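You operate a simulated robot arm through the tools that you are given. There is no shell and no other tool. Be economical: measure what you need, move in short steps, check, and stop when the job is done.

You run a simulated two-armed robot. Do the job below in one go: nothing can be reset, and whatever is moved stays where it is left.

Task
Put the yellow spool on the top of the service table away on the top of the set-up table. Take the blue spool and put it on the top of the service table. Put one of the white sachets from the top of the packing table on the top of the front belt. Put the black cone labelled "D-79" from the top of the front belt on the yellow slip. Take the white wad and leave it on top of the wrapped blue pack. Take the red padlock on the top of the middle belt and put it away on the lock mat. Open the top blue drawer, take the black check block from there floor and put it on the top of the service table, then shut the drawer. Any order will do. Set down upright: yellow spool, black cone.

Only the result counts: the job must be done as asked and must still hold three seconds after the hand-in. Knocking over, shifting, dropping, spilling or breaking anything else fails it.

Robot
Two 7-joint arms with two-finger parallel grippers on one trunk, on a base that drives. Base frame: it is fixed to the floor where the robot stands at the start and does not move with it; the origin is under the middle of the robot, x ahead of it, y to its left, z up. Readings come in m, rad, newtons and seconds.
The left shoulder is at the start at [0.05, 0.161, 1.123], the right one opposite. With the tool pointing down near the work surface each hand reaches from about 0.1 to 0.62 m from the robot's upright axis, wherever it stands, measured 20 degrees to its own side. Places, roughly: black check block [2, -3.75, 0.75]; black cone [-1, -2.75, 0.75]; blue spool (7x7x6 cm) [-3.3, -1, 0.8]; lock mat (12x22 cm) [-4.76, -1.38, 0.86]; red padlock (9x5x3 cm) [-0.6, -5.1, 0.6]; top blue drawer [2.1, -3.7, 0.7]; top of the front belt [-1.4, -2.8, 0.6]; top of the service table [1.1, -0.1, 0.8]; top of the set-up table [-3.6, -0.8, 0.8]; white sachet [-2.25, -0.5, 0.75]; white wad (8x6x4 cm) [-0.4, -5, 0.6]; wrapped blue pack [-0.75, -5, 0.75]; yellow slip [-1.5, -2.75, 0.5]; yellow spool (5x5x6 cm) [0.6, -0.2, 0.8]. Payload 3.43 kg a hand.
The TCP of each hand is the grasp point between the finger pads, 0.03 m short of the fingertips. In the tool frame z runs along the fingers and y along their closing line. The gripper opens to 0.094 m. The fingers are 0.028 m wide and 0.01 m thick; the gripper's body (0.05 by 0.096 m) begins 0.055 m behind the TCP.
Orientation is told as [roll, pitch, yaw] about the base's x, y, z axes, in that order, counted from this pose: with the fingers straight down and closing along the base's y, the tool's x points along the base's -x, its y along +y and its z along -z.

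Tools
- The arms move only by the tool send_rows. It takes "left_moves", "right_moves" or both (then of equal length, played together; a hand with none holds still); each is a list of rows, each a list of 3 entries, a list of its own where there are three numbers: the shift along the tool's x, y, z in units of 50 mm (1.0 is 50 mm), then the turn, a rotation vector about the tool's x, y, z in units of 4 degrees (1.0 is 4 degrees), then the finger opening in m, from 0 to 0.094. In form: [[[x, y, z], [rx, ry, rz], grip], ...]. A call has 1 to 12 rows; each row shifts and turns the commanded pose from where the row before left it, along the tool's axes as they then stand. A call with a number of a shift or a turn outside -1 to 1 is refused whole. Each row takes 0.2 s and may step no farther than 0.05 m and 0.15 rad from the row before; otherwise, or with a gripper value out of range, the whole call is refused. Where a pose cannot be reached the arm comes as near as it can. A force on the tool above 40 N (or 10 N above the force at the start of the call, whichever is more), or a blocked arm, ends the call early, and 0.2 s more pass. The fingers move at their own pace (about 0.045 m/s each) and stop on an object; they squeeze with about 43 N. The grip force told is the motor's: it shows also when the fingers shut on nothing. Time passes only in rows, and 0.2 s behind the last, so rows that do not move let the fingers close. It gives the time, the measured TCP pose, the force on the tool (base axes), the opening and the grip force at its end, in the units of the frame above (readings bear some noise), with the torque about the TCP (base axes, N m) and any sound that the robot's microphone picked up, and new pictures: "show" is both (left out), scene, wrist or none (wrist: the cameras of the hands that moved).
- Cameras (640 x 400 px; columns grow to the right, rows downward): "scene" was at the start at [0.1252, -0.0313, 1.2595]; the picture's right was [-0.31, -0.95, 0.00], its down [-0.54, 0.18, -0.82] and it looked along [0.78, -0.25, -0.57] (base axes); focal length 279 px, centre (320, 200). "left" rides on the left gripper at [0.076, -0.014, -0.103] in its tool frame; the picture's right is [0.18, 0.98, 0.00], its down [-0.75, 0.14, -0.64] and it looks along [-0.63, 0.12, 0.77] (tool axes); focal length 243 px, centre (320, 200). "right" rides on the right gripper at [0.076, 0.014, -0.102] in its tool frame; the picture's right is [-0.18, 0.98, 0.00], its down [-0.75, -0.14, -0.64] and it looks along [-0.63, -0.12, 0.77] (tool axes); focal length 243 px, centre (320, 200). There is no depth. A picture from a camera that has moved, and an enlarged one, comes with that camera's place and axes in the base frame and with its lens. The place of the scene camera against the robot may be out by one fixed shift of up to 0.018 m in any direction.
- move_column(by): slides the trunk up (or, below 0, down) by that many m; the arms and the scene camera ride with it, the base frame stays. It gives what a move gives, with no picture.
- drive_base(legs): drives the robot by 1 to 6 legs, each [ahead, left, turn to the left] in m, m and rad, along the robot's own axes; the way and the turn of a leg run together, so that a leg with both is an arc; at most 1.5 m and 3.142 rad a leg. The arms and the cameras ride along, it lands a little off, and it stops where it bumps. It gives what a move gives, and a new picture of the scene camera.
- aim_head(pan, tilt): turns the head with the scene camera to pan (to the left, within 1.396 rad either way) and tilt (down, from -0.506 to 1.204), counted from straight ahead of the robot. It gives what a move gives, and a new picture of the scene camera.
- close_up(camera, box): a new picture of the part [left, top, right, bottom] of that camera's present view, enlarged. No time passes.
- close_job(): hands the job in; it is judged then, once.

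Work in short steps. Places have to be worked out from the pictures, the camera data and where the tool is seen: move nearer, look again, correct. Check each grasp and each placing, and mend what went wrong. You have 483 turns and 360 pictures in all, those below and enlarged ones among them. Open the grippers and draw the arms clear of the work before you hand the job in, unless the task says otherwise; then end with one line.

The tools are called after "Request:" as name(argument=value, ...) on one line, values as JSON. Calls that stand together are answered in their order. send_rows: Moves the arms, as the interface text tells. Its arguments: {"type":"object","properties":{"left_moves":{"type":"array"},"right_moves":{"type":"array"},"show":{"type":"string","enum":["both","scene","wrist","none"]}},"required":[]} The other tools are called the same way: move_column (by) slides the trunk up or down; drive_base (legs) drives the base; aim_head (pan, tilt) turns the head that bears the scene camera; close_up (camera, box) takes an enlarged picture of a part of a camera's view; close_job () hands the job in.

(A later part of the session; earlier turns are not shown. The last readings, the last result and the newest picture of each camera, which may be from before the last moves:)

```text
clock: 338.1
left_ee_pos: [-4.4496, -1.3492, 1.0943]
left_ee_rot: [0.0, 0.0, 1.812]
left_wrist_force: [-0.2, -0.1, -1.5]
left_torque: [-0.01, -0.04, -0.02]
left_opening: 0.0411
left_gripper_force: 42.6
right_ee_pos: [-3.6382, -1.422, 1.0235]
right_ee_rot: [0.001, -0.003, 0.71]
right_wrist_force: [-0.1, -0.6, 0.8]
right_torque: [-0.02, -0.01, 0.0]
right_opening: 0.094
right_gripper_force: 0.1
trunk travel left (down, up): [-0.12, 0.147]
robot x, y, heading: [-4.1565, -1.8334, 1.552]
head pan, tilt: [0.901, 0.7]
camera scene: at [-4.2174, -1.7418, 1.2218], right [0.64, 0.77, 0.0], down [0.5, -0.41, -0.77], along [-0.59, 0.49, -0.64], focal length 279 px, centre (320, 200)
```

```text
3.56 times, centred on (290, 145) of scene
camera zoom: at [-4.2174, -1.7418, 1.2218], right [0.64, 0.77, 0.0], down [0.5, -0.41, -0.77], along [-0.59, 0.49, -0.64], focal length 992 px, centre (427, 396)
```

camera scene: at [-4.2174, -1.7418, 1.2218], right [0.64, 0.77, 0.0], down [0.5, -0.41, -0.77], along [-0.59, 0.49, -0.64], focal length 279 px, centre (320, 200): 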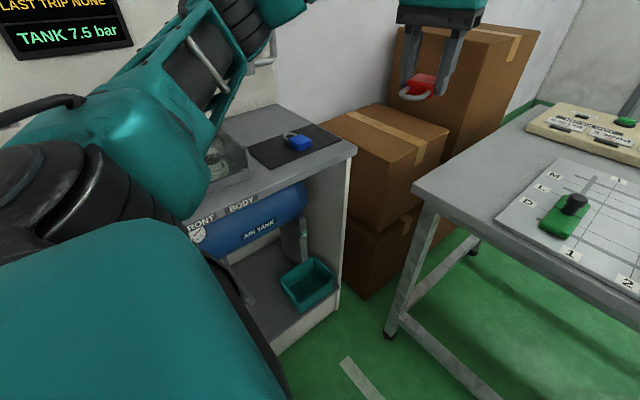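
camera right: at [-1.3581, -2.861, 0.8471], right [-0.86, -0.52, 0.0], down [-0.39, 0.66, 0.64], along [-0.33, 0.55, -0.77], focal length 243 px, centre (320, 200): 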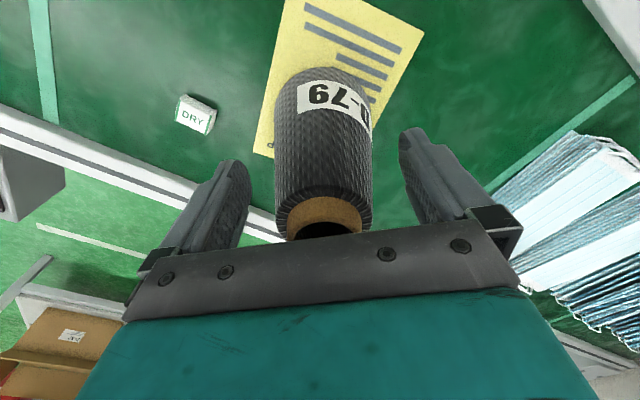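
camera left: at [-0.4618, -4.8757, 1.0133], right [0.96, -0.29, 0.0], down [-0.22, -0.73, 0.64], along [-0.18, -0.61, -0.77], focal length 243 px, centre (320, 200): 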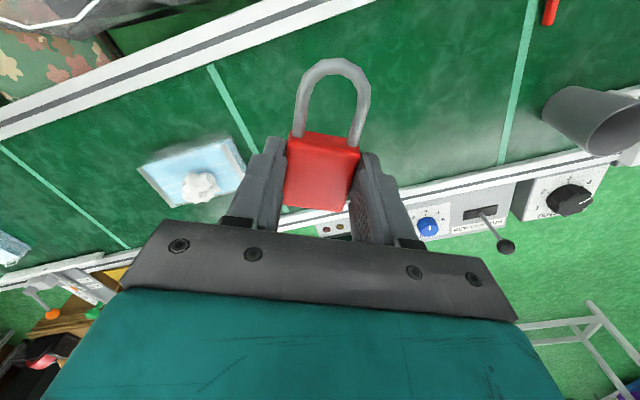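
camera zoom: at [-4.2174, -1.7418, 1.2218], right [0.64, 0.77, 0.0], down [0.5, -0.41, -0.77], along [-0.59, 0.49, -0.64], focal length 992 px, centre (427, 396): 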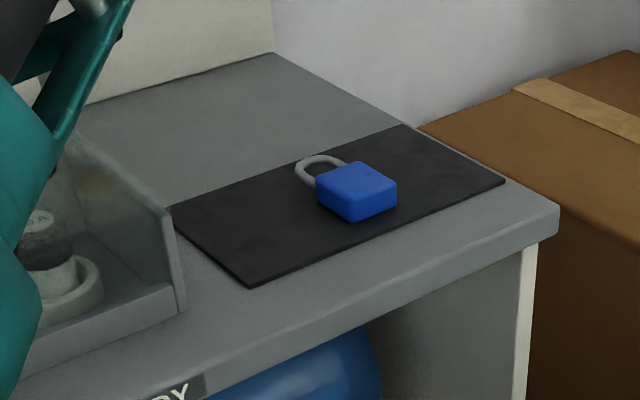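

The mat spans x -4.71…-4.84 and y -1.255…-1.48, with a blue padlock near its middle. I'll put the red one on the free south part at (-4.79, -1.44), so I need to turn the left hand to point west.

Request:
drive_base(legs=[[0, 0.03, 0.015]])

Request:
send_rows(left_moves=[[[0, 0, 0], [0, 0, -1], 0.02], [[0, 0, 0], [0, 0, -1], 0.02], [[0, 0, 0], [0, 0, -1], 0.02], [[0, 0, 0], [0, 0, -1], 0.02], [[0, 0, 0], [0, 0, -1], 0.02], [[0, 0, 0], [0, 0, -1], 0.02], [[-0.2, 0.5, 0], [0, 0, -1], 0.02], [[-0.2, 0.5, 0], [0, 0, -1], 0.02], [[-0.3, 0.4, 0], [0, 0, -1], 0.02], [[-0.3, 0.4, 0], [0, 0, -1], 0.02], [[-0.3, 0.4, 0], [0, 0, -1], 0.02], [[-0.3, 0.3, 0], [0, 0, -1], 0.02]], show="wrist")

```text
clock: 339.0
left_ee_pos: [-4.4869, -1.3527, 1.0939]
left_ee_rot: [0.0, 0.001, 1.825]
left_wrist_force: [-0.1, 0.3, -1.3]
left_torque: [0.01, 0.02, 0.0]
left_opening: 0.041
left_gripper_force: 42.7
right_ee_pos: [-3.6738, -1.4141, 1.0254]
right_ee_rot: [0.001, -0.003, 0.723]
right_wrist_force: [0.3, 0.9, 0.9]
right_torque: [0.0, 0.0, -0.01]
right_opening: 0.0939
right_gripper_force: 0.1
trunk travel left (down, up): [-0.12, 0.147]
robot x, y, heading: [-4.1852, -1.8336, 1.568]
head pan, tilt: [0.901, 0.7]
camera scene: at [-4.2487, -1.7424, 1.2217], right [0.63, 0.78, 0.0], down [0.5, -0.4, -0.76], along [-0.6, 0.48, -0.64], focal length 279 px, centre (320, 200)
```

scene: 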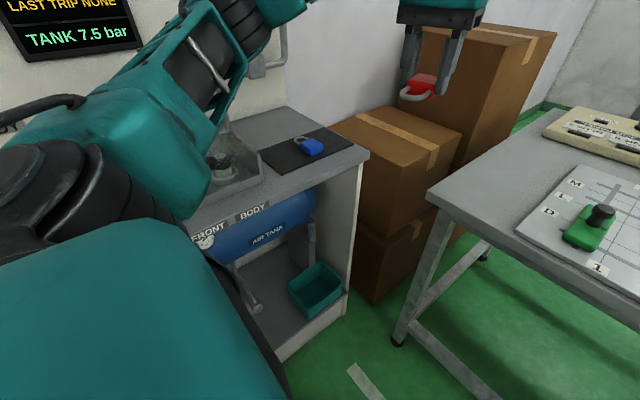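

```text
clock: 341.6
left_ee_pos: [-4.6298, -1.3949, 1.0973]
left_ee_rot: [0.001, 0.004, 2.667]
left_wrist_force: [0.5, -1.3, -1.5]
left_torque: [0.0, -0.02, 0.0]
left_opening: 0.041
left_gripper_force: 42.2
right_ee_pos: [-3.6735, -1.4141, 1.0232]
right_ee_rot: [0.001, -0.001, 0.725]
right_wrist_force: [0.4, 0.0, 1.2]
right_torque: [0.01, 0.0, -0.01]
right_opening: 0.0939
right_gripper_force: 0.1
trunk travel left (down, up): [-0.12, 0.147]
robot x, y, heading: [-4.1815, -1.8335, 1.566]
head pan, tilt: [0.901, 0.7]
camera left: at [-4.5562, -1.4167, 1.1981], right [-0.29, -0.96, 0.0], down [-0.73, 0.22, 0.64], along [-0.61, 0.18, -0.77], focal length 243 px, centre (320, 200)
```

left: 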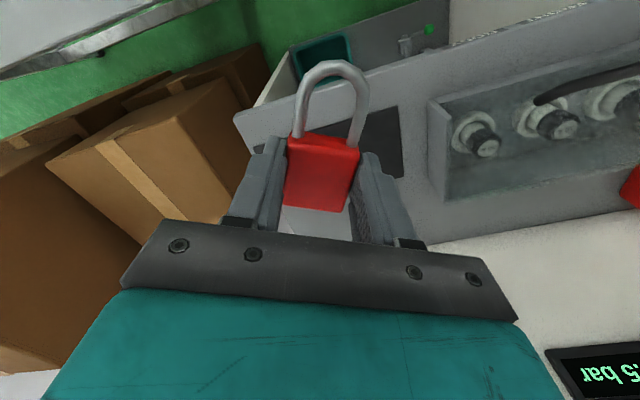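

I'll finish the turn with 7 more steps and move over the target spot.

Request:
send_rows(left_moves=[[[0, 0, 0], [0, 0, -1], 0.02], [[0, 0, 0], [0, 0, -1], 0.02], [[0, 0, 0], [0, 0, -1], 0.02], [[0, 0, 0], [0, 0, -1], 0.02], [[0, 0, 0], [0, 0, -1], 0.02], [[0, 0, 0], [0, 0, -0.8], 0.02], [[0, 0, 0], [0, 0, -1], 0.02], [[-0.8, 0.23, 0.2], [0, 0, 0], 0.02], [[-0.8, 0.23, 0.2], [0, 0, 0], 0.02], [[-0.8, 0.23, 0.2], [0, 0, 0], 0.02], [[-0.8, 0.23, 0.2], [0, 0, 0], 0.02]])

```text
clock: 344.0
left_ee_pos: [-4.7911, -1.4416, 1.0531]
left_ee_rot: [0.002, 0.002, 3.14]
left_wrist_force: [-0.5, 1.2, -1.8]
left_torque: [-0.03, 0.01, 0.01]
left_opening: 0.0413
left_gripper_force: 42.7
right_ee_pos: [-3.6746, -1.4143, 1.0248]
right_ee_rot: [-0.002, -0.002, 0.724]
right_wrist_force: [-0.3, -0.7, 0.4]
right_torque: [-0.01, 0.01, 0.0]
right_opening: 0.0941
right_gripper_force: 0.0
trunk travel left (down, up): [-0.12, 0.147]
robot x, y, heading: [-4.1812, -1.8324, 1.565]
head pan, tilt: [0.901, 0.7]
camera scene: at [-4.2487, -1.7425, 1.2217], right [0.63, 0.78, 0.0], down [0.5, -0.4, -0.76], along [-0.6, 0.48, -0.64], focal length 279 px, centre (320, 200)
camera left: at [-4.7145, -1.4273, 1.155], right [0.18, -0.98, 0.0], down [-0.75, -0.14, 0.64], along [-0.63, -0.12, -0.77], focal length 243 px, centre (320, 200)
```

scene: 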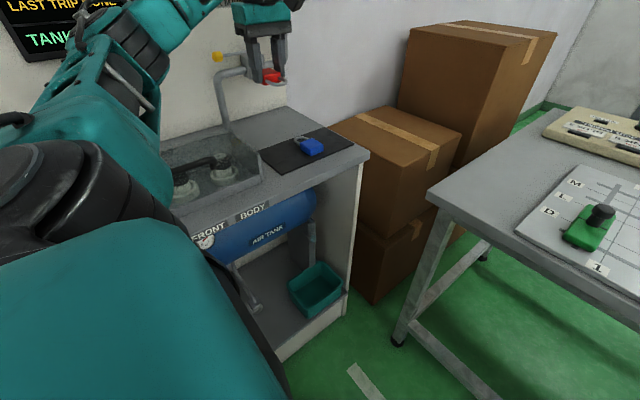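
left: 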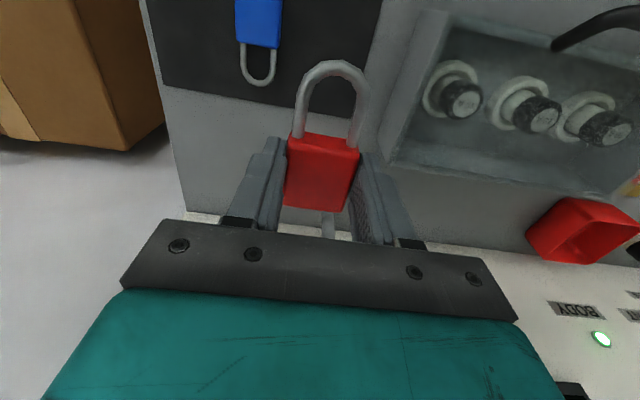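

The wrist view places the mat at x -4.815…-4.69 and y -1.27…-1.495, so the target becomes (-4.772, -1.447). I'll lower to just above it.

Request:
send_rows(left_moves=[[[0.38, 0.1, 0.6], [0, 0, 0], 0.02], [[0, 0, 1], [0, 0, 0], 0.02], [[0, 0, 1], [0, 0, 0], 0.02]], show="wrist")

```text
clock: 344.8
left_ee_pos: [-4.7722, -1.4423, 0.9233]
left_ee_rot: [-0.001, 0.0, 3.14]
left_wrist_force: [0.1, -0.4, -2.0]
left_torque: [0.02, -0.02, 0.01]
left_opening: 0.0411
left_gripper_force: 42.7
right_ee_pos: [-3.6736, -1.4143, 1.0243]
right_ee_rot: [0.0, -0.001, 0.724]
right_wrist_force: [0.5, -0.5, -0.6]
right_torque: [-0.01, 0.01, -0.01]
right_opening: 0.0942
right_gripper_force: 0.1
trunk travel left (down, up): [-0.12, 0.147]
robot x, y, heading: [-4.1854, -1.8344, 1.564]
head pan, tilt: [0.901, 0.7]
camera left: at [-4.6957, -1.4293, 1.0241], right [0.18, -0.98, 0.0], down [-0.75, -0.14, 0.64], along [-0.63, -0.12, -0.77], focal length 243 px, centre (320, 200)
```

left: 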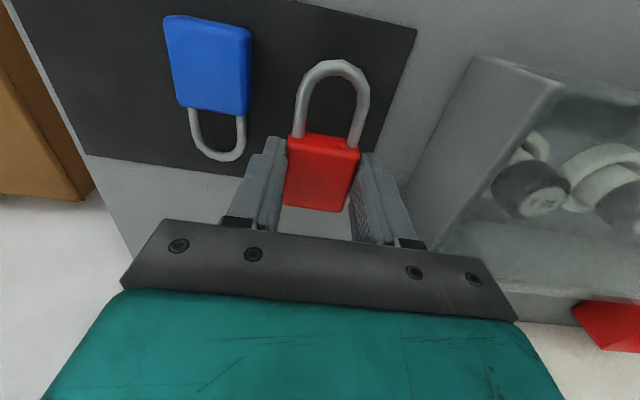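

The spot fits well. I'll lower to contact, shifting a few mm away from the blue padlock.

Request:
send_rows(left_moves=[[[0, 0.08, 0.4], [0, 0, 0], 0.02], [[0, 0, 0.08], [0, 0, 0], 0.02], [[0, 0, 0.06], [0, 0, 0], 0.02]], show="none")

```text
clock: 345.6
left_ee_pos: [-4.7723, -1.4469, 0.8971]
left_ee_rot: [0.0, -0.001, 3.139]
left_wrist_force: [-0.2, 0.4, -1.4]
left_torque: [0.01, 0.0, -0.04]
left_opening: 0.0411
left_gripper_force: 43.3
right_ee_pos: [-3.6752, -1.4142, 1.025]
right_ee_rot: [0.001, -0.003, 0.726]
right_wrist_force: [0.0, 0.3, -0.1]
right_torque: [0.0, 0.0, 0.03]
right_opening: 0.0939
right_gripper_force: 0.0
trunk travel left (down, up): [-0.12, 0.147]
robot x, y, heading: [-4.1853, -1.829, 1.564]
head pan, tilt: [0.901, 0.7]
```

Request:
send_rows(left_moves=[[[0, 0, 0.05], [0, 0, 0], 0.02], [[0, 0, 0.05], [0, 0, 0], 0.02], [[0, 0, 0.05], [0, 0, 0], 0.02]], show="none")

```text
clock: 346.4
left_ee_pos: [-4.7709, -1.4483, 0.8891]
left_ee_rot: [0.002, 0.0, 3.139]
left_wrist_force: [-0.2, 0.3, -1.0]
left_torque: [0.0, -0.03, 0.0]
left_opening: 0.0414
left_gripper_force: 43.0
right_ee_pos: [-3.6738, -1.4146, 1.0253]
right_ee_rot: [0.001, -0.002, 0.726]
right_wrist_force: [0.3, 0.1, -0.8]
right_torque: [0.02, 0.01, -0.02]
right_opening: 0.094
right_gripper_force: 0.2
trunk travel left (down, up): [-0.12, 0.147]
robot x, y, heading: [-4.1822, -1.8285, 1.568]
head pan, tilt: [0.901, 0.7]
```

No contact yet at 0.889. I'll continue slowly.

Request:
send_rows(left_moves=[[[0, 0, 0.05], [0, 0, 0], 0.02], [[0, 0, 0.05], [0, 0, 0], 0.02], [[0, 0, 0.05], [0, 0, 0], 0.02]], show="wrist")

```text
clock: 347.2
left_ee_pos: [-4.7713, -1.4482, 0.8878]
left_ee_rot: [-0.008, -0.004, 3.141]
left_wrist_force: [-4.4, 1.5, 30.7]
left_torque: [-0.08, 0.06, -0.02]
left_opening: 0.0415
left_gripper_force: 42.5
right_ee_pos: [-3.6731, -1.4166, 1.023]
right_ee_rot: [0.004, -0.001, 0.724]
right_wrist_force: [0.3, -0.7, 0.0]
right_torque: [0.02, -0.03, 0.0]
right_opening: 0.094
right_gripper_force: 0.1
trunk travel left (down, up): [-0.12, 0.147]
robot x, y, heading: [-4.1823, -1.833, 1.563]
head pan, tilt: [0.901, 0.7]
camera left: at [-4.6941, -1.4355, 0.9888], right [0.18, -0.98, -0.01], down [-0.75, -0.15, 0.64], along [-0.63, -0.11, -0.76], focal length 243 px, centre (320, 200)
```

left: 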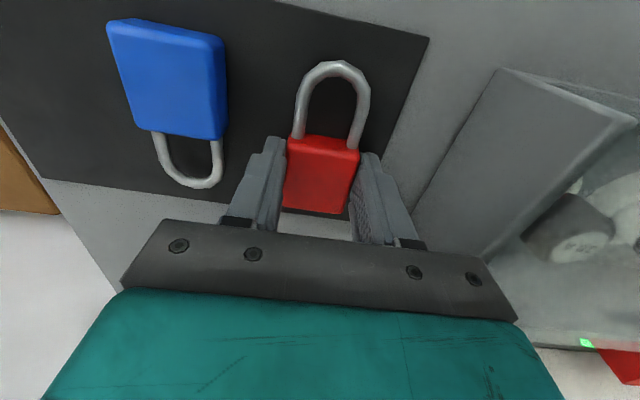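

There's contact. I'll ease up slightly and open only enough to release.

Request:
send_rows(left_moves=[[[0, 0, -0.06], [0, 0, 0], 0.02], [[0, 0, 0], [0, 0, 0], 0.05], [[0, 0, 0], [0, 0, 0], 0.054], [[0, 0, -0.5], [0, 0, 0], 0.054], [[0, 0, -0.9], [0, 0, 0], 0.054], [[0, 0, -0.9], [0, 0, 0], 0.06]], show="both")

```text
clock: 348.6
left_ee_pos: [-4.7733, -1.4461, 1.0018]
left_ee_rot: [0.003, 0.0, 3.138]
left_wrist_force: [0.5, 0.4, 0.1]
left_torque: [0.03, 0.03, -0.01]
left_opening: 0.06
left_gripper_force: 0.0
right_ee_pos: [-3.6739, -1.4138, 1.0243]
right_ee_rot: [0.002, -0.001, 0.724]
right_wrist_force: [1.4, -0.1, -0.2]
right_torque: [0.01, 0.03, 0.02]
right_opening: 0.0943
right_gripper_force: 0.0
trunk travel left (down, up): [-0.12, 0.147]
robot x, y, heading: [-4.1845, -1.8355, 1.567]
head pan, tilt: [0.901, 0.7]
camera scene: at [-4.248, -1.7425, 1.2217], right [0.63, 0.78, 0.0], down [0.5, -0.4, -0.77], along [-0.6, 0.48, -0.64], focal length 279 px, centre (320, 200)
camera left: at [-4.6963, -1.4324, 1.1028], right [0.18, -0.98, 0.0], down [-0.75, -0.14, 0.64], along [-0.63, -0.12, -0.77], focal length 243 px, centre (320, 200)
```

scene: 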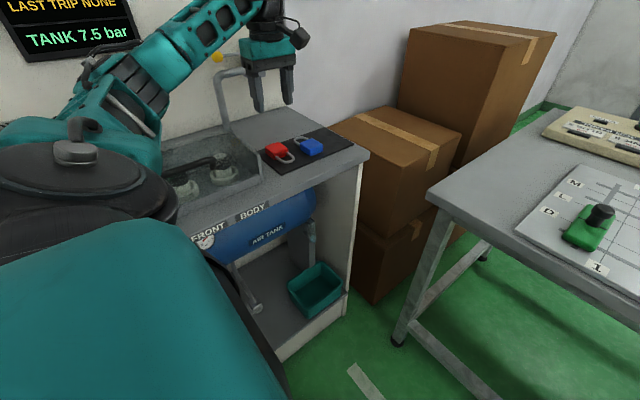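
left: 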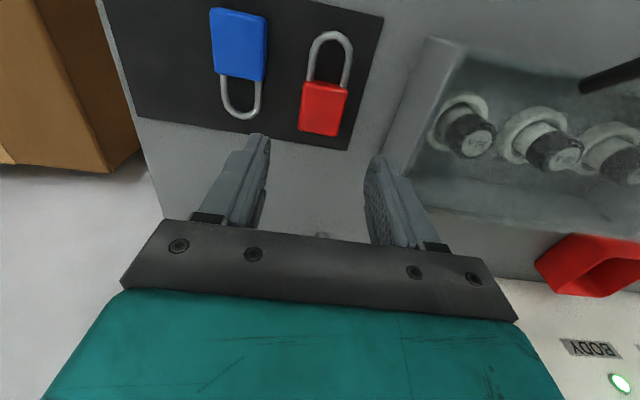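

The red padlock lies fully on the mat. I'll bring the left arm back in, then go to the blue spool.

Request:
send_rows(left_moves=[[[0.8, -0.23, -0.5], [0, 0, 0], 0.06], [[0.8, -0.23, -0.5], [0, 0, 0], 0.06], [[0.8, -0.23, 0], [0, 0, 0], 0.06], [[0.8, -0.23, 0], [0, 0, 1], 0.06], [[0, 0, 0], [0, 0, 1], 0.06], [[0, 0, 0], [0, 0, 1], 0.06], [[0, 0, 0], [0, 0, 1], 0.06], [[0, 0, 0], [0, 0, 1], 0.06], [[0, 0, 0], [0, 0, 1], 0.06], [[0.3, -0.3, 0], [0, 0, 1], 0.06], [[0.3, -0.4, 0], [0, 0, 1], 0.06], [[0.3, -0.4, 0], [0, 0, 1], 0.06]], show="none")

Request:
send_rows(left_moves=[[[0.3, -0.4, 0], [0, 0, 1], 0.06], [[0.2, -0.5, 0], [0, 0, 1], 0.06], [[0.2, -0.5, 0], [0, 0, 1], 0.06], [[0, 0, 0], [0, 0, 1], 0.06], [[0, 0, 0], [0, 0, 1], 0.06], [[0, 0, 0], [0, 0, 1], 0.06]], show="none")

Request:
drive_base(legs=[[0, -0.42, 0]])

Request:
aim_head(pan=-0.4, tilt=0.6)

```text
clock: 351.2
left_ee_pos: [-4.5471, -1.3737, 1.0517]
left_ee_rot: [0.003, 0.002, 2.509]
left_wrist_force: [0.4, -0.3, 0.4]
left_torque: [-0.01, 0.01, -0.04]
left_opening: 0.06
left_gripper_force: 0.1
right_ee_pos: [-3.6738, -1.4148, 1.0247]
right_ee_rot: [-0.001, -0.002, 0.726]
right_wrist_force: [-0.4, -0.1, 0.8]
right_torque: [0.04, -0.01, 0.02]
right_opening: 0.0938
right_gripper_force: 0.0
trunk travel left (down, up): [-0.12, 0.147]
robot x, y, heading: [-4.1833, -1.8319, 1.562]
head pan, tilt: [0.901, 0.7]
```

```text
clock: 352.6
left_ee_pos: [-4.4738, -1.3443, 1.0498]
left_ee_rot: [0.0, 0.001, 2.089]
left_wrist_force: [-0.4, 0.6, 0.4]
left_torque: [0.02, 0.02, -0.02]
left_opening: 0.0599
left_gripper_force: 0.1
right_ee_pos: [-3.6738, -1.4145, 1.0239]
right_ee_rot: [-0.001, -0.001, 0.725]
right_wrist_force: [0.3, 0.0, 0.3]
right_torque: [0.0, 0.0, 0.02]
right_opening: 0.0939
right_gripper_force: 0.0
trunk travel left (down, up): [-0.12, 0.147]
robot x, y, heading: [-4.1816, -1.8332, 1.564]
head pan, tilt: [0.901, 0.7]
```

```text
clock: 356.8
left_ee_pos: [-4.06, -1.3463, 1.051]
left_ee_rot: [0.0, 0.001, 2.096]
left_wrist_force: [0.3, -0.6, -0.6]
left_torque: [-0.02, 0.02, -0.03]
left_opening: 0.0601
left_gripper_force: 0.0
right_ee_pos: [-3.2592, -1.414, 1.0241]
right_ee_rot: [-0.003, -0.004, 0.731]
right_wrist_force: [-0.2, 0.6, 0.1]
right_torque: [0.01, 0.0, 0.0]
right_opening: 0.0938
right_gripper_force: 0.1
trunk travel left (down, up): [-0.12, 0.147]
robot x, y, heading: [-3.7664, -1.8354, 1.571]
head pan, tilt: [0.901, 0.7]
camera scene: at [-3.8324, -1.7441, 1.2218], right [0.62, 0.78, 0.0], down [0.5, -0.4, -0.77], along [-0.6, 0.48, -0.64], focal length 279 px, centre (320, 200)
```

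scene: 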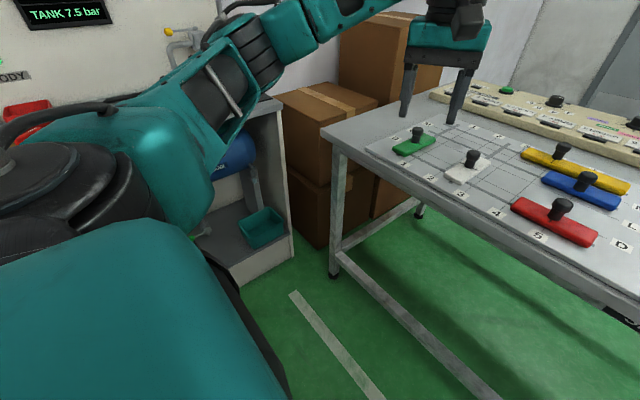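

```text
clock: 358.3
left_ee_pos: [-4.0598, -1.3459, 1.0511]
left_ee_rot: [0.003, 0.002, 2.097]
left_wrist_force: [0.1, 0.3, -0.4]
left_torque: [0.0, -0.02, -0.04]
left_opening: 0.0599
left_gripper_force: 0.1
right_ee_pos: [-3.26, -1.4122, 1.024]
right_ee_rot: [0.0, -0.002, 0.73]
right_wrist_force: [-0.3, 0.9, 0.5]
right_torque: [-0.02, -0.01, 0.0]
right_opening: 0.0941
right_gripper_force: 0.0
trunk travel left (down, up): [-0.12, 0.147]
robot x, y, heading: [-3.7673, -1.8378, 1.575]
head pan, tilt: [-0.4, 0.6]
camera scene: at [-3.7316, -1.7155, 1.2304], right [0.92, -0.39, 0.0], down [-0.22, -0.52, -0.83], along [0.32, 0.76, -0.56], focal length 279 px, centre (320, 200)
```

scene: 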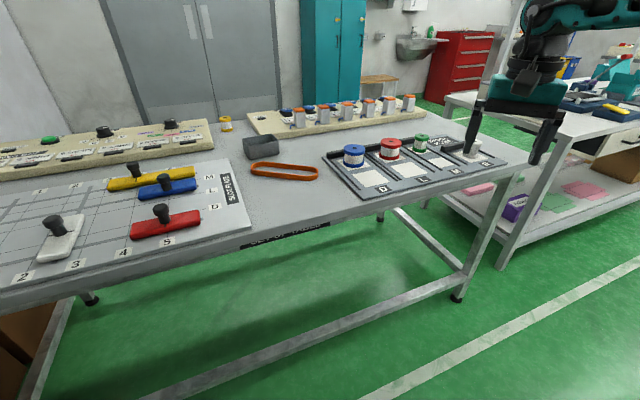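

The yellow spool still stands well. I'll zoom in on the spool rack.

Request:
close_up(camera="scene", box=[300, 110, 540, 220])

```text
2.67 times, centred on (420, 165) of scene
camera zoom: at [-3.7316, -1.7155, 1.2304], right [0.92, -0.39, 0.0], down [-0.22, -0.52, -0.83], along [0.32, 0.76, -0.56], focal length 744 px, centre (53, 293)
```

zoom: 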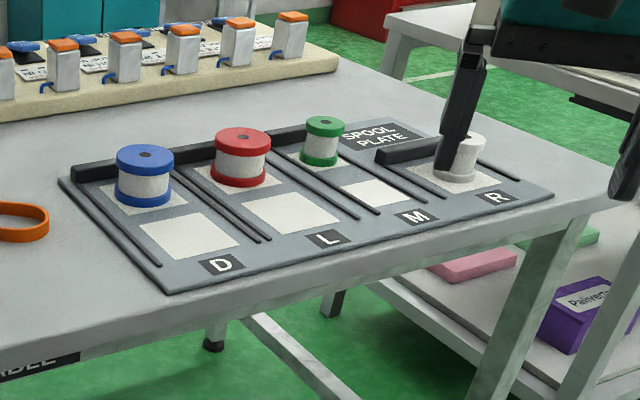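

The blue spool stands on the spool plate at about (-3.305, -0.985). I'll move in to the table edge with a small sidestep.

Request:
drive_base(legs=[[0.25, -0.06, 0]])

Request:
send_rows(right_moves=[[[-0.8, 0.35, 0.4], [0, 0, 0], 0.094], [[-0.8, 0.35, 0.4], [0, 0, 0], 0.094], [[-0.8, 0.35, 0.4], [0, 0, 0], 0.094]])

```text
clock: 360.1
left_ee_pos: [-4.001, -1.107, 1.0493]
left_ee_rot: [0.0, 0.002, 2.097]
left_wrist_force: [-0.8, -0.2, -0.5]
left_torque: [-0.03, 0.01, 0.02]
left_opening: 0.0601
left_gripper_force: 0.1
right_ee_pos: [-3.2002, -1.1736, 1.0229]
right_ee_rot: [0.0, -0.002, 0.73]
right_wrist_force: [0.1, -0.7, 0.6]
right_torque: [-0.01, 0.05, -0.04]
right_opening: 0.094
right_gripper_force: 0.1
trunk travel left (down, up): [-0.12, 0.147]
robot x, y, heading: [-3.7092, -1.5921, 1.571]
head pan, tilt: [-0.4, 0.6]
camera scene: at [-3.672, -1.4754, 1.2303], right [0.92, -0.39, 0.0], down [-0.22, -0.52, -0.82], along [0.32, 0.76, -0.57], focal length 279 px, centre (320, 200)
```

scene: 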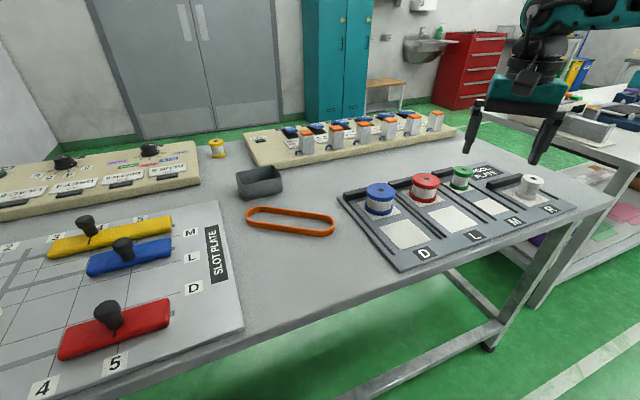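

```text
clock: 360.9
left_ee_pos: [-4.0015, -1.1074, 1.0516]
left_ee_rot: [0.0, 0.002, 2.097]
left_wrist_force: [0.0, -1.1, 0.2]
left_torque: [0.0, 0.03, -0.04]
left_opening: 0.0602
left_gripper_force: 0.1
right_ee_pos: [-3.1521, -1.0662, 0.9697]
right_ee_rot: [0.004, -0.001, 0.73]
right_wrist_force: [-0.4, 0.2, -0.8]
right_torque: [0.02, -0.04, 0.0]
right_opening: 0.094
right_gripper_force: 0.0
right hand out of reach, approached as far as the arm can: row 3
trunk travel left (down, up): [-0.12, 0.147]
robot x, y, heading: [-3.7048, -1.5917, 1.569]
head pan, tilt: [-0.4, 0.6]
camera scene: at [-3.6721, -1.4761, 1.2304], right [0.92, -0.39, 0.0], down [-0.22, -0.52, -0.83], along [0.32, 0.76, -0.56], focal length 279 px, centre (320, 200)
camera right: at [-3.2181, -1.1049, 1.0726], right [-0.52, 0.85, 0.0], down [0.66, 0.4, 0.64], along [0.55, 0.34, -0.77], focal length 243 px, centre (320, 200)
```

scene: 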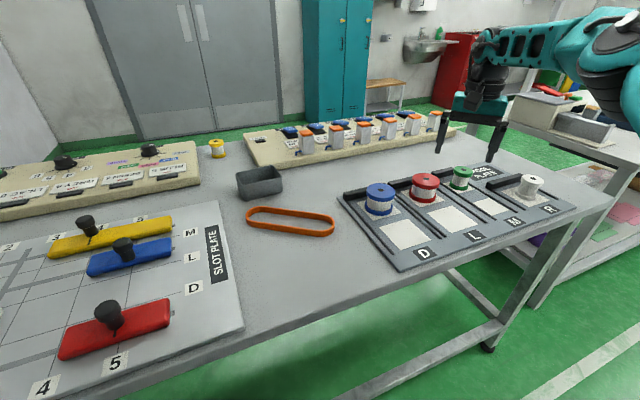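
right: 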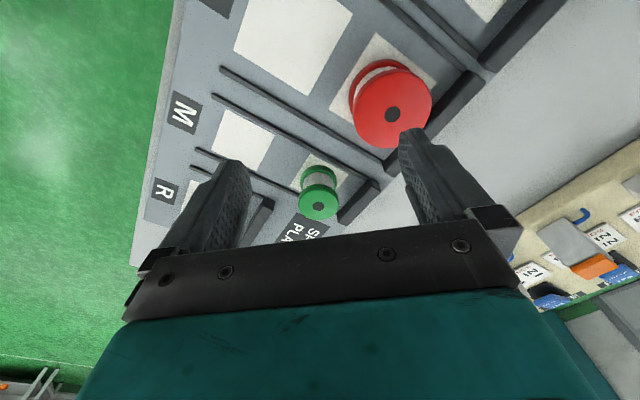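

I'm over the neighbouring spools, safely above them. I'll turn the hand back a bit and shift over the blue spool.

Request:
send_rows(right_moves=[[[0, 0, 0], [0, 0, -1], 0.094], [[0, 0, 0], [0, 0, -1], 0.094], [[0, 0, 0], [0, 0, -1], 0.094], [[0, 0, 0], [0, 0, -1], 0.094], [[0, 0, 0], [0, 0, -1], 0.094], [[0, 0, 0], [0, 0, -1], 0.094], [[-0.05, 0.86, 0], [0, 0, 0], 0.094], [[-0.05, 0.86, 0], [0, 0, 0], 0.094], [[-0.05, 0.86, 0], [0, 0, 0], 0.094], [[-0.05, 0.86, 0], [0, 0, 0], 0.094]], show="wrist")

```text
clock: 363.1
left_ee_pos: [-4.0008, -1.1078, 1.0502]
left_ee_rot: [0.0, 0.0, 2.095]
left_wrist_force: [-0.2, -0.1, 0.6]
left_torque: [0.0, 0.0, -0.01]
left_opening: 0.0598
left_gripper_force: 0.0
right_ee_pos: [-3.3116, -1.0042, 0.9687]
right_ee_rot: [0.0, -0.003, 1.149]
right_wrist_force: [-0.1, -0.3, 0.3]
right_torque: [-0.01, -0.02, 0.0]
right_opening: 0.0939
right_gripper_force: 0.0
right hand out of reach, approached as far as the arm can: row 6, 10
trunk travel left (down, up): [-0.12, 0.147]
robot x, y, heading: [-3.7086, -1.591, 1.567]
head pan, tilt: [-0.4, 0.6]
camera right: at [-3.355, -1.0669, 1.0724], right [-0.82, 0.57, 0.0], down [0.44, 0.63, 0.64], along [0.37, 0.53, -0.76], focal length 243 px, centre (320, 200)
```

right: 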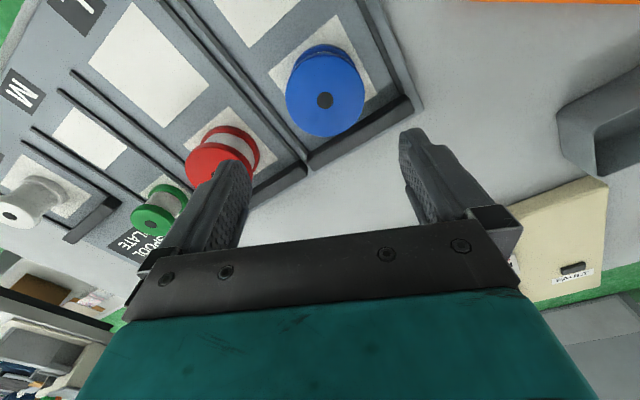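

The blue spool is at (-3.321, -1.010), nearly under the hand. I'll lower to z≈0.885 and re-check.

Request:
send_rows(right_moves=[[[0.19, 0.12, 0.84], [0, 0, 0], 0.09], [[0, 0, 0.84], [0, 0, 0], 0.09]], show="wrist")

```text
clock: 363.7
left_ee_pos: [-4.0003, -1.1084, 1.0508]
left_ee_rot: [0.002, 0.002, 2.096]
left_wrist_force: [0.0, 0.0, 0.8]
left_torque: [0.01, 0.01, 0.01]
left_opening: 0.0601
left_gripper_force: 0.1
right_ee_pos: [-3.3187, -1.0204, 0.8915]
right_ee_rot: [0.003, -0.003, 1.146]
right_wrist_force: [0.1, -0.1, 0.1]
right_torque: [0.02, -0.01, -0.05]
right_opening: 0.09
right_gripper_force: 0.1
right hand out of reach, approached as far as the arm can: row 2
trunk travel left (down, up): [-0.12, 0.147]
robot x, y, heading: [-3.7039, -1.5928, 1.572]
head pan, tilt: [-0.4, 0.6]
camera right: at [-3.3635, -1.0832, 0.9945], right [-0.82, 0.57, 0.0], down [0.44, 0.63, 0.64], along [0.37, 0.53, -0.76], focal length 243 px, centre (320, 200)
```

right: 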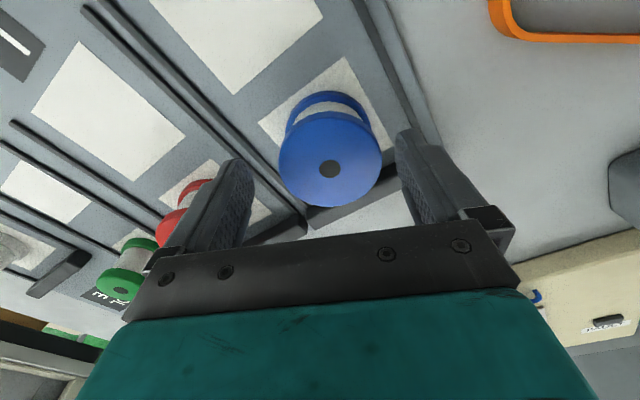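

At this bearing the reach is marginal. I'll lift, rotate the robot about 20° left so the spool lies further outboard, and come back down.

Request:
send_rows(right_moves=[[[0, 0, -1], [0, 0, 0], 0.09], [[0, 0, -0.6], [0, 0, 0], 0.09]], show="none")

Request:
drive_base(legs=[[-0.03, 0, 0.35]])

Request:
move_column(by=-0.03)

```text
clock: 364.3
left_ee_pos: [-4.0007, -1.1071, 1.0493]
left_ee_rot: [0.0, 0.002, 2.098]
left_wrist_force: [0.3, -0.3, -0.5]
left_torque: [0.01, 0.01, -0.01]
left_opening: 0.0602
left_gripper_force: 0.0
right_ee_pos: [-3.3199, -1.02, 0.975]
right_ee_rot: [0.0, -0.002, 1.148]
right_wrist_force: [0.7, -0.2, 0.2]
right_torque: [0.02, -0.03, -0.01]
right_opening: 0.0901
right_gripper_force: 0.1
trunk travel left (down, up): [-0.12, 0.147]
robot x, y, heading: [-3.7079, -1.5931, 1.571]
head pan, tilt: [-0.4, 0.6]
```

```text
clock: 365.8
left_ee_pos: [-4.1426, -1.2633, 1.0498]
left_ee_rot: [0.0, 0.004, 2.438]
left_wrist_force: [0.2, 0.3, 0.7]
left_torque: [-0.04, -0.01, 0.0]
left_opening: 0.0599
left_gripper_force: 0.1
right_ee_pos: [-3.5295, -0.9527, 0.9756]
right_ee_rot: [-0.002, -0.002, 1.491]
right_wrist_force: [0.0, -0.2, -0.8]
right_torque: [-0.01, -0.04, 0.0]
right_opening: 0.09
right_gripper_force: 0.2
trunk travel left (down, up): [-0.12, 0.147]
robot x, y, heading: [-3.7038, -1.6237, 1.916]
head pan, tilt: [-0.4, 0.6]
camera scene: at [-3.7101, -1.5002, 1.2304], right [1.0, -0.06, 0.0], down [-0.03, -0.56, -0.83], along [0.05, 0.82, -0.56], focal length 279 px, centre (320, 200)
```

scene: 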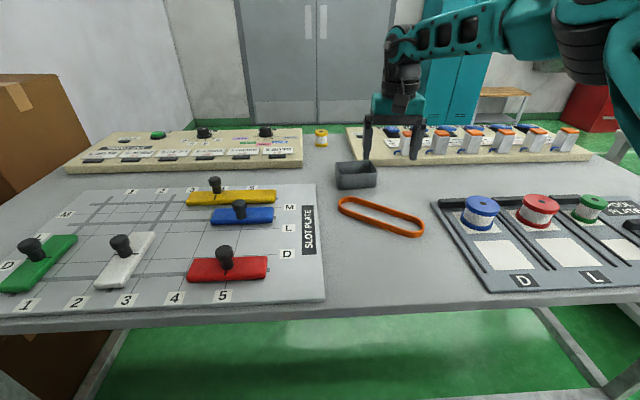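

```text
clock: 366.5
left_ee_pos: [-4.141, -1.2641, 1.0206]
left_ee_rot: [0.0, 0.003, 2.439]
left_wrist_force: [0.1, -0.3, -0.1]
left_torque: [-0.02, 0.0, 0.0]
left_opening: 0.0604
left_gripper_force: 0.1
right_ee_pos: [-3.53, -0.9514, 0.9447]
right_ee_rot: [-0.001, -0.002, 1.49]
right_wrist_force: [-0.4, 0.2, 0.5]
right_torque: [0.0, -0.04, 0.05]
right_opening: 0.0899
right_gripper_force: 0.2
trunk travel left (down, up): [-0.09, 0.177]
robot x, y, heading: [-3.7038, -1.622, 1.913]
head pan, tilt: [-0.4, 0.6]
```

I'll turn the hand right 28° and shift over the spool.

Request:
send_rows(right_moves=[[[0, 0, 0], [0, 0, 1], 0.09], [[0, 0, 0], [0, 0, 1], 0.09], [[0, 0, 0], [0, 0, 1], 0.09], [[0, 0, 0], [0, 0, 1], 0.09], [[0, 0, 0], [0, 0, 1], 0.09], [[0, 0, 0], [0, 0, 1], 0.09], [[0, 0, 0], [0, 0, 1], 0.09], [[-0.25, -0.83, 0], [0, 0, 0], 0.09], [[-0.25, -0.83, 0], [0, 0, 0], 0.09], [[-0.25, -0.83, 0], [0, 0, 0], 0.09], [[-0.25, -0.83, 0], [0, 0, 0], 0.09], [[-0.25, -0.83, 0], [0, 0, 0], 0.09]], show="wrist")

```text
clock: 369.1
left_ee_pos: [-4.1411, -1.2633, 1.0216]
left_ee_rot: [0.001, 0.002, 2.438]
left_wrist_force: [-1.1, -0.4, 0.9]
left_torque: [-0.01, -0.03, -0.05]
left_opening: 0.0599
left_gripper_force: 0.0
right_ee_pos: [-3.3214, -1.0107, 0.9425]
right_ee_rot: [0.0, -0.001, 1.002]
right_wrist_force: [-0.6, 0.2, -0.2]
right_torque: [0.01, -0.01, 0.04]
right_opening: 0.0902
right_gripper_force: 0.0
trunk travel left (down, up): [-0.09, 0.177]
robot x, y, heading: [-3.7027, -1.6239, 1.916]
head pan, tilt: [-0.4, 0.6]
camera right: at [-3.373, -1.0663, 1.0457], right [-0.73, 0.68, 0.0], down [0.52, 0.56, 0.64], along [0.44, 0.47, -0.77], focal length 243 px, centre (320, 200)
```

right: 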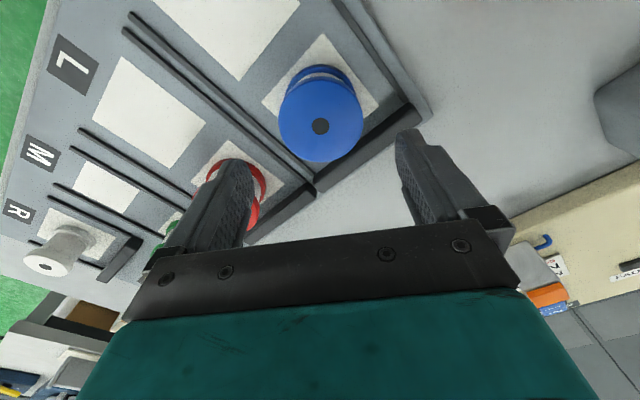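

I'm exactly over the spool. I'll lower to z≈0.847.

Request:
send_rows(right_moves=[[[0, 0, 0.95], [0, 0, 0], 0.09], [[0, 0, 0.95], [0, 0, 0], 0.09]], show="wrist")

```text
clock: 369.7
left_ee_pos: [-4.1415, -1.2623, 1.021]
left_ee_rot: [0.001, 0.002, 2.439]
left_wrist_force: [0.9, 0.7, -0.3]
left_torque: [0.0, -0.02, -0.01]
left_opening: 0.0602
left_gripper_force: 0.0
right_ee_pos: [-3.3207, -1.0107, 0.8474]
right_ee_rot: [0.003, -0.002, 1.002]
right_wrist_force: [-0.4, -0.7, 0.9]
right_torque: [-0.04, 0.0, -0.03]
right_opening: 0.0899
right_gripper_force: 0.0
trunk travel left (down, up): [-0.09, 0.177]
robot x, y, heading: [-3.7037, -1.6237, 1.915]
head pan, tilt: [-0.4, 0.6]
camera right: at [-3.3728, -1.066, 0.9503], right [-0.73, 0.68, 0.0], down [0.53, 0.56, 0.64], along [0.44, 0.47, -0.77], focal length 243 px, centre (320, 200)
```

right: 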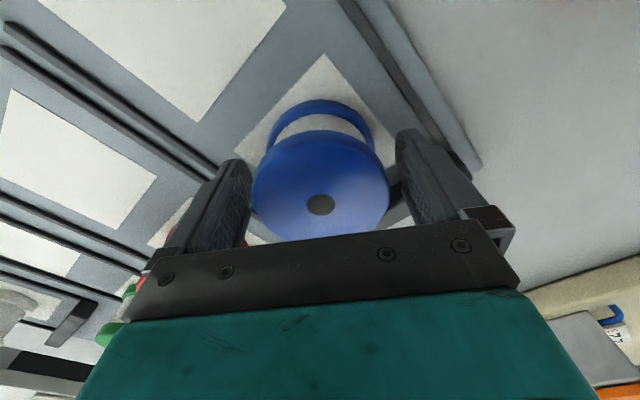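

I'll close on the spool.

Request:
send_rows(right_moves=[[[0, 0, 0], [0, 0, 0], 0.04], [[0, 0, 0], [0, 0, 0], 0.04], [[0, 0, 0], [0, 0, 0], 0.04]], show="none")

Request:
send_rows(right_moves=[[[0, 0, -0.6], [0, 0, 0], 0.04], [[0, 0, -0.8], [0, 0, 0], 0.04], [[0, 0, -0.8], [0, 0, 0], 0.04], [[0.3, 0, -0.8], [0, 0, 0], 0.04]], show="wrist")

```text
clock: 370.5
left_ee_pos: [-4.1415, -1.2622, 1.0212]
left_ee_rot: [0.0, 0.002, 2.439]
left_wrist_force: [0.0, 0.2, -0.7]
left_torque: [-0.01, -0.02, -0.03]
left_opening: 0.0603
left_gripper_force: 0.0
right_ee_pos: [-3.3207, -1.0107, 0.8483]
right_ee_rot: [0.0, -0.001, 1.003]
right_wrist_force: [0.0, 0.1, 0.1]
right_torque: [0.0, 0.03, 0.03]
right_opening: 0.0676
right_gripper_force: 42.7
trunk travel left (down, up): [-0.09, 0.177]
robot x, y, heading: [-3.7026, -1.6179, 1.917]
head pan, tilt: [-0.4, 0.6]
```

```text
clock: 371.5
left_ee_pos: [-4.1421, -1.2631, 1.0198]
left_ee_rot: [0.001, 0.001, 2.437]
left_wrist_force: [-0.2, -0.5, -0.5]
left_torque: [0.04, 0.0, -0.01]
left_opening: 0.0601
left_gripper_force: 0.0
right_ee_pos: [-3.3265, -1.0239, 1.0013]
right_ee_rot: [-0.002, -0.003, 1.002]
right_wrist_force: [0.2, 0.0, -2.1]
right_torque: [0.02, -0.03, -0.02]
right_opening: 0.0676
right_gripper_force: 43.2
trunk travel left (down, up): [-0.09, 0.177]
robot x, y, heading: [-3.7037, -1.6213, 1.915]
head pan, tilt: [-0.4, 0.6]
camera right: at [-3.3799, -1.0803, 1.1063], right [-0.73, 0.68, 0.0], down [0.52, 0.56, 0.64], along [0.44, 0.47, -0.77], focal length 243 px, centre (320, 200)
```

right: 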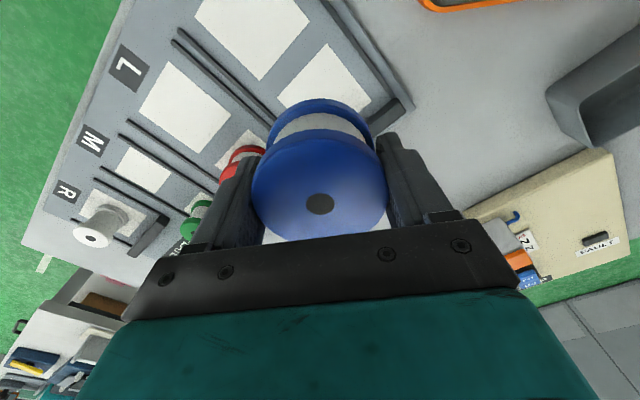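

The blue spool is held. Next I'll take it to the service table: back out, turn to face east, and drive along the aisle.

Request:
drive_base(legs=[[-0.2, 0, 0], [0, 0, -1.91]])

Request:
aim_head(pan=0.0, tilt=0.4)

```text
clock: 377.7
left_ee_pos: [-3.1463, -1.5254, 1.0198]
left_ee_rot: [0.0, 0.002, 0.513]
left_wrist_force: [0.6, 0.1, 0.2]
left_torque: [0.0, 0.01, 0.01]
left_opening: 0.0599
left_gripper_force: 0.0
right_ee_pos: [-3.206, -2.3712, 1.0031]
right_ee_rot: [0.001, -0.001, -0.925]
right_wrist_force: [0.0, -0.3, -1.8]
right_torque: [0.03, 0.02, 0.01]
right_opening: 0.0676
right_gripper_force: 43.0
trunk travel left (down, up): [-0.09, 0.177]
robot x, y, heading: [-3.634, -1.8096, -0.013]
head pan, tilt: [-0.4, 0.6]
camera scene: at [-3.5128, -1.8512, 1.2004], right [-0.4, -0.92, 0.0], down [-0.52, 0.23, -0.82], along [0.76, -0.33, -0.57], focal length 279 px, centre (320, 200)
```

scene: 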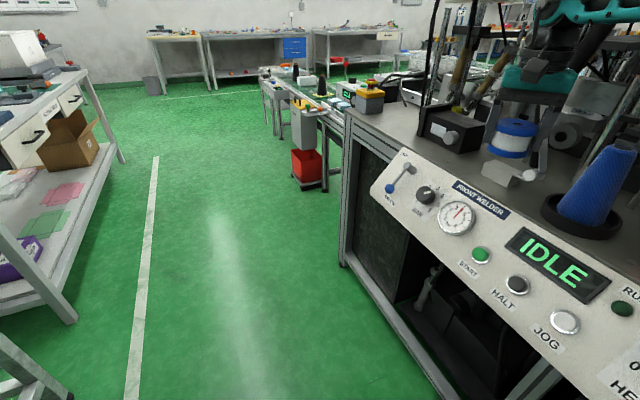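

```text
clock: 378.6
left_ee_pos: [-3.1457, -1.5251, 1.02]
left_ee_rot: [0.0, 0.001, 0.513]
left_wrist_force: [-0.1, -0.3, -0.5]
left_torque: [0.01, -0.03, 0.0]
left_opening: 0.0602
left_gripper_force: 0.0
right_ee_pos: [-3.2057, -2.3716, 1.001]
right_ee_rot: [0.002, -0.002, -0.926]
right_wrist_force: [-0.3, -1.1, -1.2]
right_torque: [-0.01, 0.03, 0.01]
right_opening: 0.0676
right_gripper_force: 43.4
trunk travel left (down, up): [-0.09, 0.177]
robot x, y, heading: [-3.6362, -1.814, -0.014]
head pan, tilt: [0.0, 0.4]
camera scene: at [-3.5011, -1.817, 1.2186], right [-0.01, -1.0, 0.0], down [-0.39, 0.01, -0.92], along [0.92, -0.01, -0.39], focal length 279 px, centre (320, 200)
```

scene: 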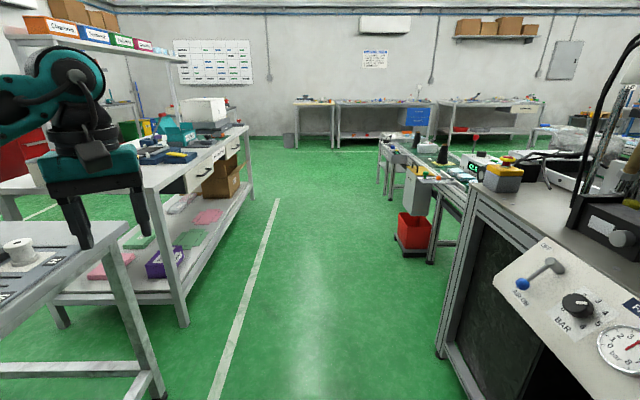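

The right hand hangs over the edge of the welder machine. I'll draw it in before driving.

Request:
send_rows(right_moves=[[[0.7, 0.5, -0.3], [0, 0, 0], 0.04], [[0.7, 0.6, 0], [0, 0, 0], 0.04], [[0.7, 0.6, 0], [0, 0, 0], 0.04], [[0.7, 0.6, 0], [0, 0, -1], 0.04], [[0.4, 0.4, 0], [0, 0, -1], 0.04], [[0, 0, 0], [0, 0, -1], 0.04], [[0, 0, 0], [0, 0, -1], 0.04], [[0, 0, 0], [0, 0, -1], 0.04], [[0, 0, 0], [0, 0, -1], 0.04]], show="none")

```text
clock: 380.6
left_ee_pos: [-3.147, -1.525, 1.0202]
left_ee_rot: [0.001, 0.002, 0.511]
left_wrist_force: [-0.4, -0.2, -0.1]
left_torque: [-0.02, 0.02, -0.02]
left_opening: 0.06
left_gripper_force: 0.1
right_ee_pos: [-3.1965, -2.1616, 1.018]
right_ee_rot: [-0.001, -0.001, -0.504]
right_wrist_force: [0.4, 0.3, -2.0]
right_torque: [0.03, 0.0, -0.03]
right_opening: 0.0676
right_gripper_force: 43.3
trunk travel left (down, up): [-0.09, 0.177]
robot x, y, heading: [-3.6339, -1.8121, -0.017]
head pan, tilt: [0.0, 0.4]
```

Now I'll drive east along the aisle to x≈-0.13.

Request:
drive_base(legs=[[0, 0.05, 0.015], [1.5, 0, 0], [1.5, 0, 0], [0.5, 0, 0]])

```text
clock: 397.8
left_ee_pos: [0.2365, -1.4742, 1.02]
left_ee_rot: [0.001, 0.003, 0.51]
left_wrist_force: [-0.8, 0.2, -0.3]
left_torque: [0.01, 0.0, 0.0]
left_opening: 0.0599
left_gripper_force: 0.0
right_ee_pos: [0.1841, -2.1117, 1.0167]
right_ee_rot: [0.0, 0.001, -0.508]
right_wrist_force: [-0.4, -0.2, -2.8]
right_torque: [0.0, 0.0, -0.03]
right_opening: 0.0672
right_gripper_force: 42.9
trunk travel left (down, up): [-0.09, 0.177]
robot x, y, heading: [-0.2547, -1.761, -0.021]
head pan, tilt: [0.0, 0.4]
camera scene: at [-0.1197, -1.7658, 1.2186], right [-0.02, -1.0, 0.0], down [-0.39, 0.01, -0.92], along [0.92, -0.01, -0.39], focal length 279 px, centre (320, 200)
```

scene: 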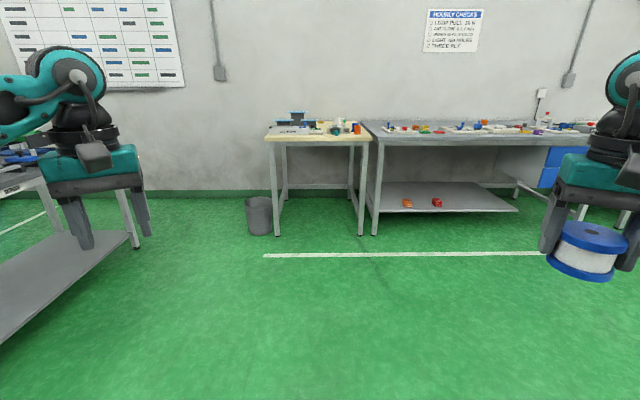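

I'll place the blue spool at about (0.52, -0.22) on the service table's free corner, using the same arm geometry that worked at the rack. I'm driving to that pose.

Request:
drive_base(legs=[[0, 0, 1.936], [0.7, -0.65, 0]])

Request:
aim_head(pan=-0.6, tilt=0.6)

```text
clock: 408.5
left_ee_pos: [-0.2601, -0.5122, 1.0205]
left_ee_rot: [0.001, 0.002, 2.389]
left_wrist_force: [0.8, 0.2, -0.6]
left_torque: [-0.01, 0.0, 0.0]
left_opening: 0.0599
left_gripper_force: 0.1
right_ee_pos: [0.3625, -0.3692, 1.0176]
right_ee_rot: [0.0, -0.002, 1.371]
right_wrist_force: [0.2, 0.1, -2.7]
right_torque: [0.0, 0.0, -0.03]
right_opening: 0.0675
right_gripper_force: 42.8
trunk travel left (down, up): [-0.09, 0.177]
robot x, y, heading: [0.1588, -0.8945, 1.867]
head pan, tilt: [0.0, 0.4]
camera scene: at [0.1238, -0.7699, 1.2186], right [0.96, 0.29, 0.0], down [0.11, -0.37, -0.92], along [-0.27, 0.88, -0.39], focal length 279 px, centre (320, 200)
```

scene: 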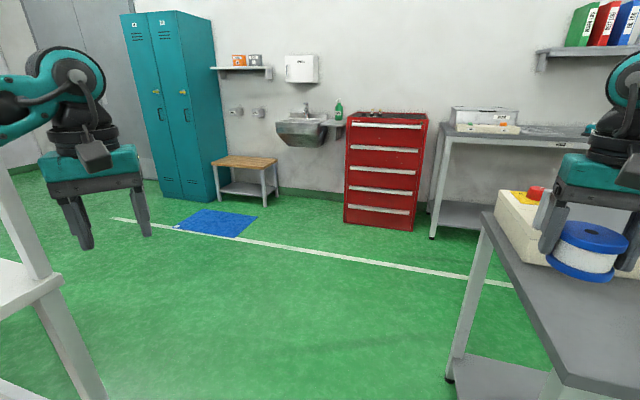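

```text
clock: 409.5
left_ee_pos: [-0.2592, -0.5114, 1.0207]
left_ee_rot: [0.0, 0.002, 2.39]
left_wrist_force: [-0.5, -0.4, 0.3]
left_torque: [-0.06, 0.01, 0.0]
left_opening: 0.0598
left_gripper_force: 0.1
right_ee_pos: [0.3638, -0.3707, 1.0178]
right_ee_rot: [0.001, -0.002, 1.371]
right_wrist_force: [0.1, 0.7, -1.8]
right_torque: [0.01, -0.01, 0.0]
right_opening: 0.0677
right_gripper_force: 42.8
trunk travel left (down, up): [-0.09, 0.177]
robot x, y, heading: [0.1629, -0.8954, 1.864]
head pan, tilt: [-0.6, 0.6]
camera scene: at [0.1772, -0.7745, 1.2004], right [0.95, -0.3, 0.0], down [-0.17, -0.54, -0.83], along [0.25, 0.79, -0.56], focal length 279 px, centre (320, 200)
```

scene: 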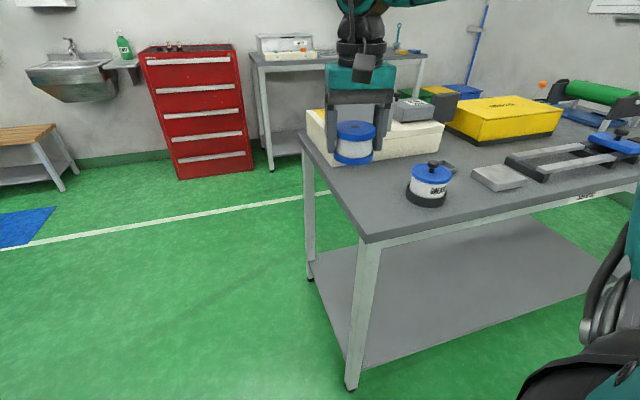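

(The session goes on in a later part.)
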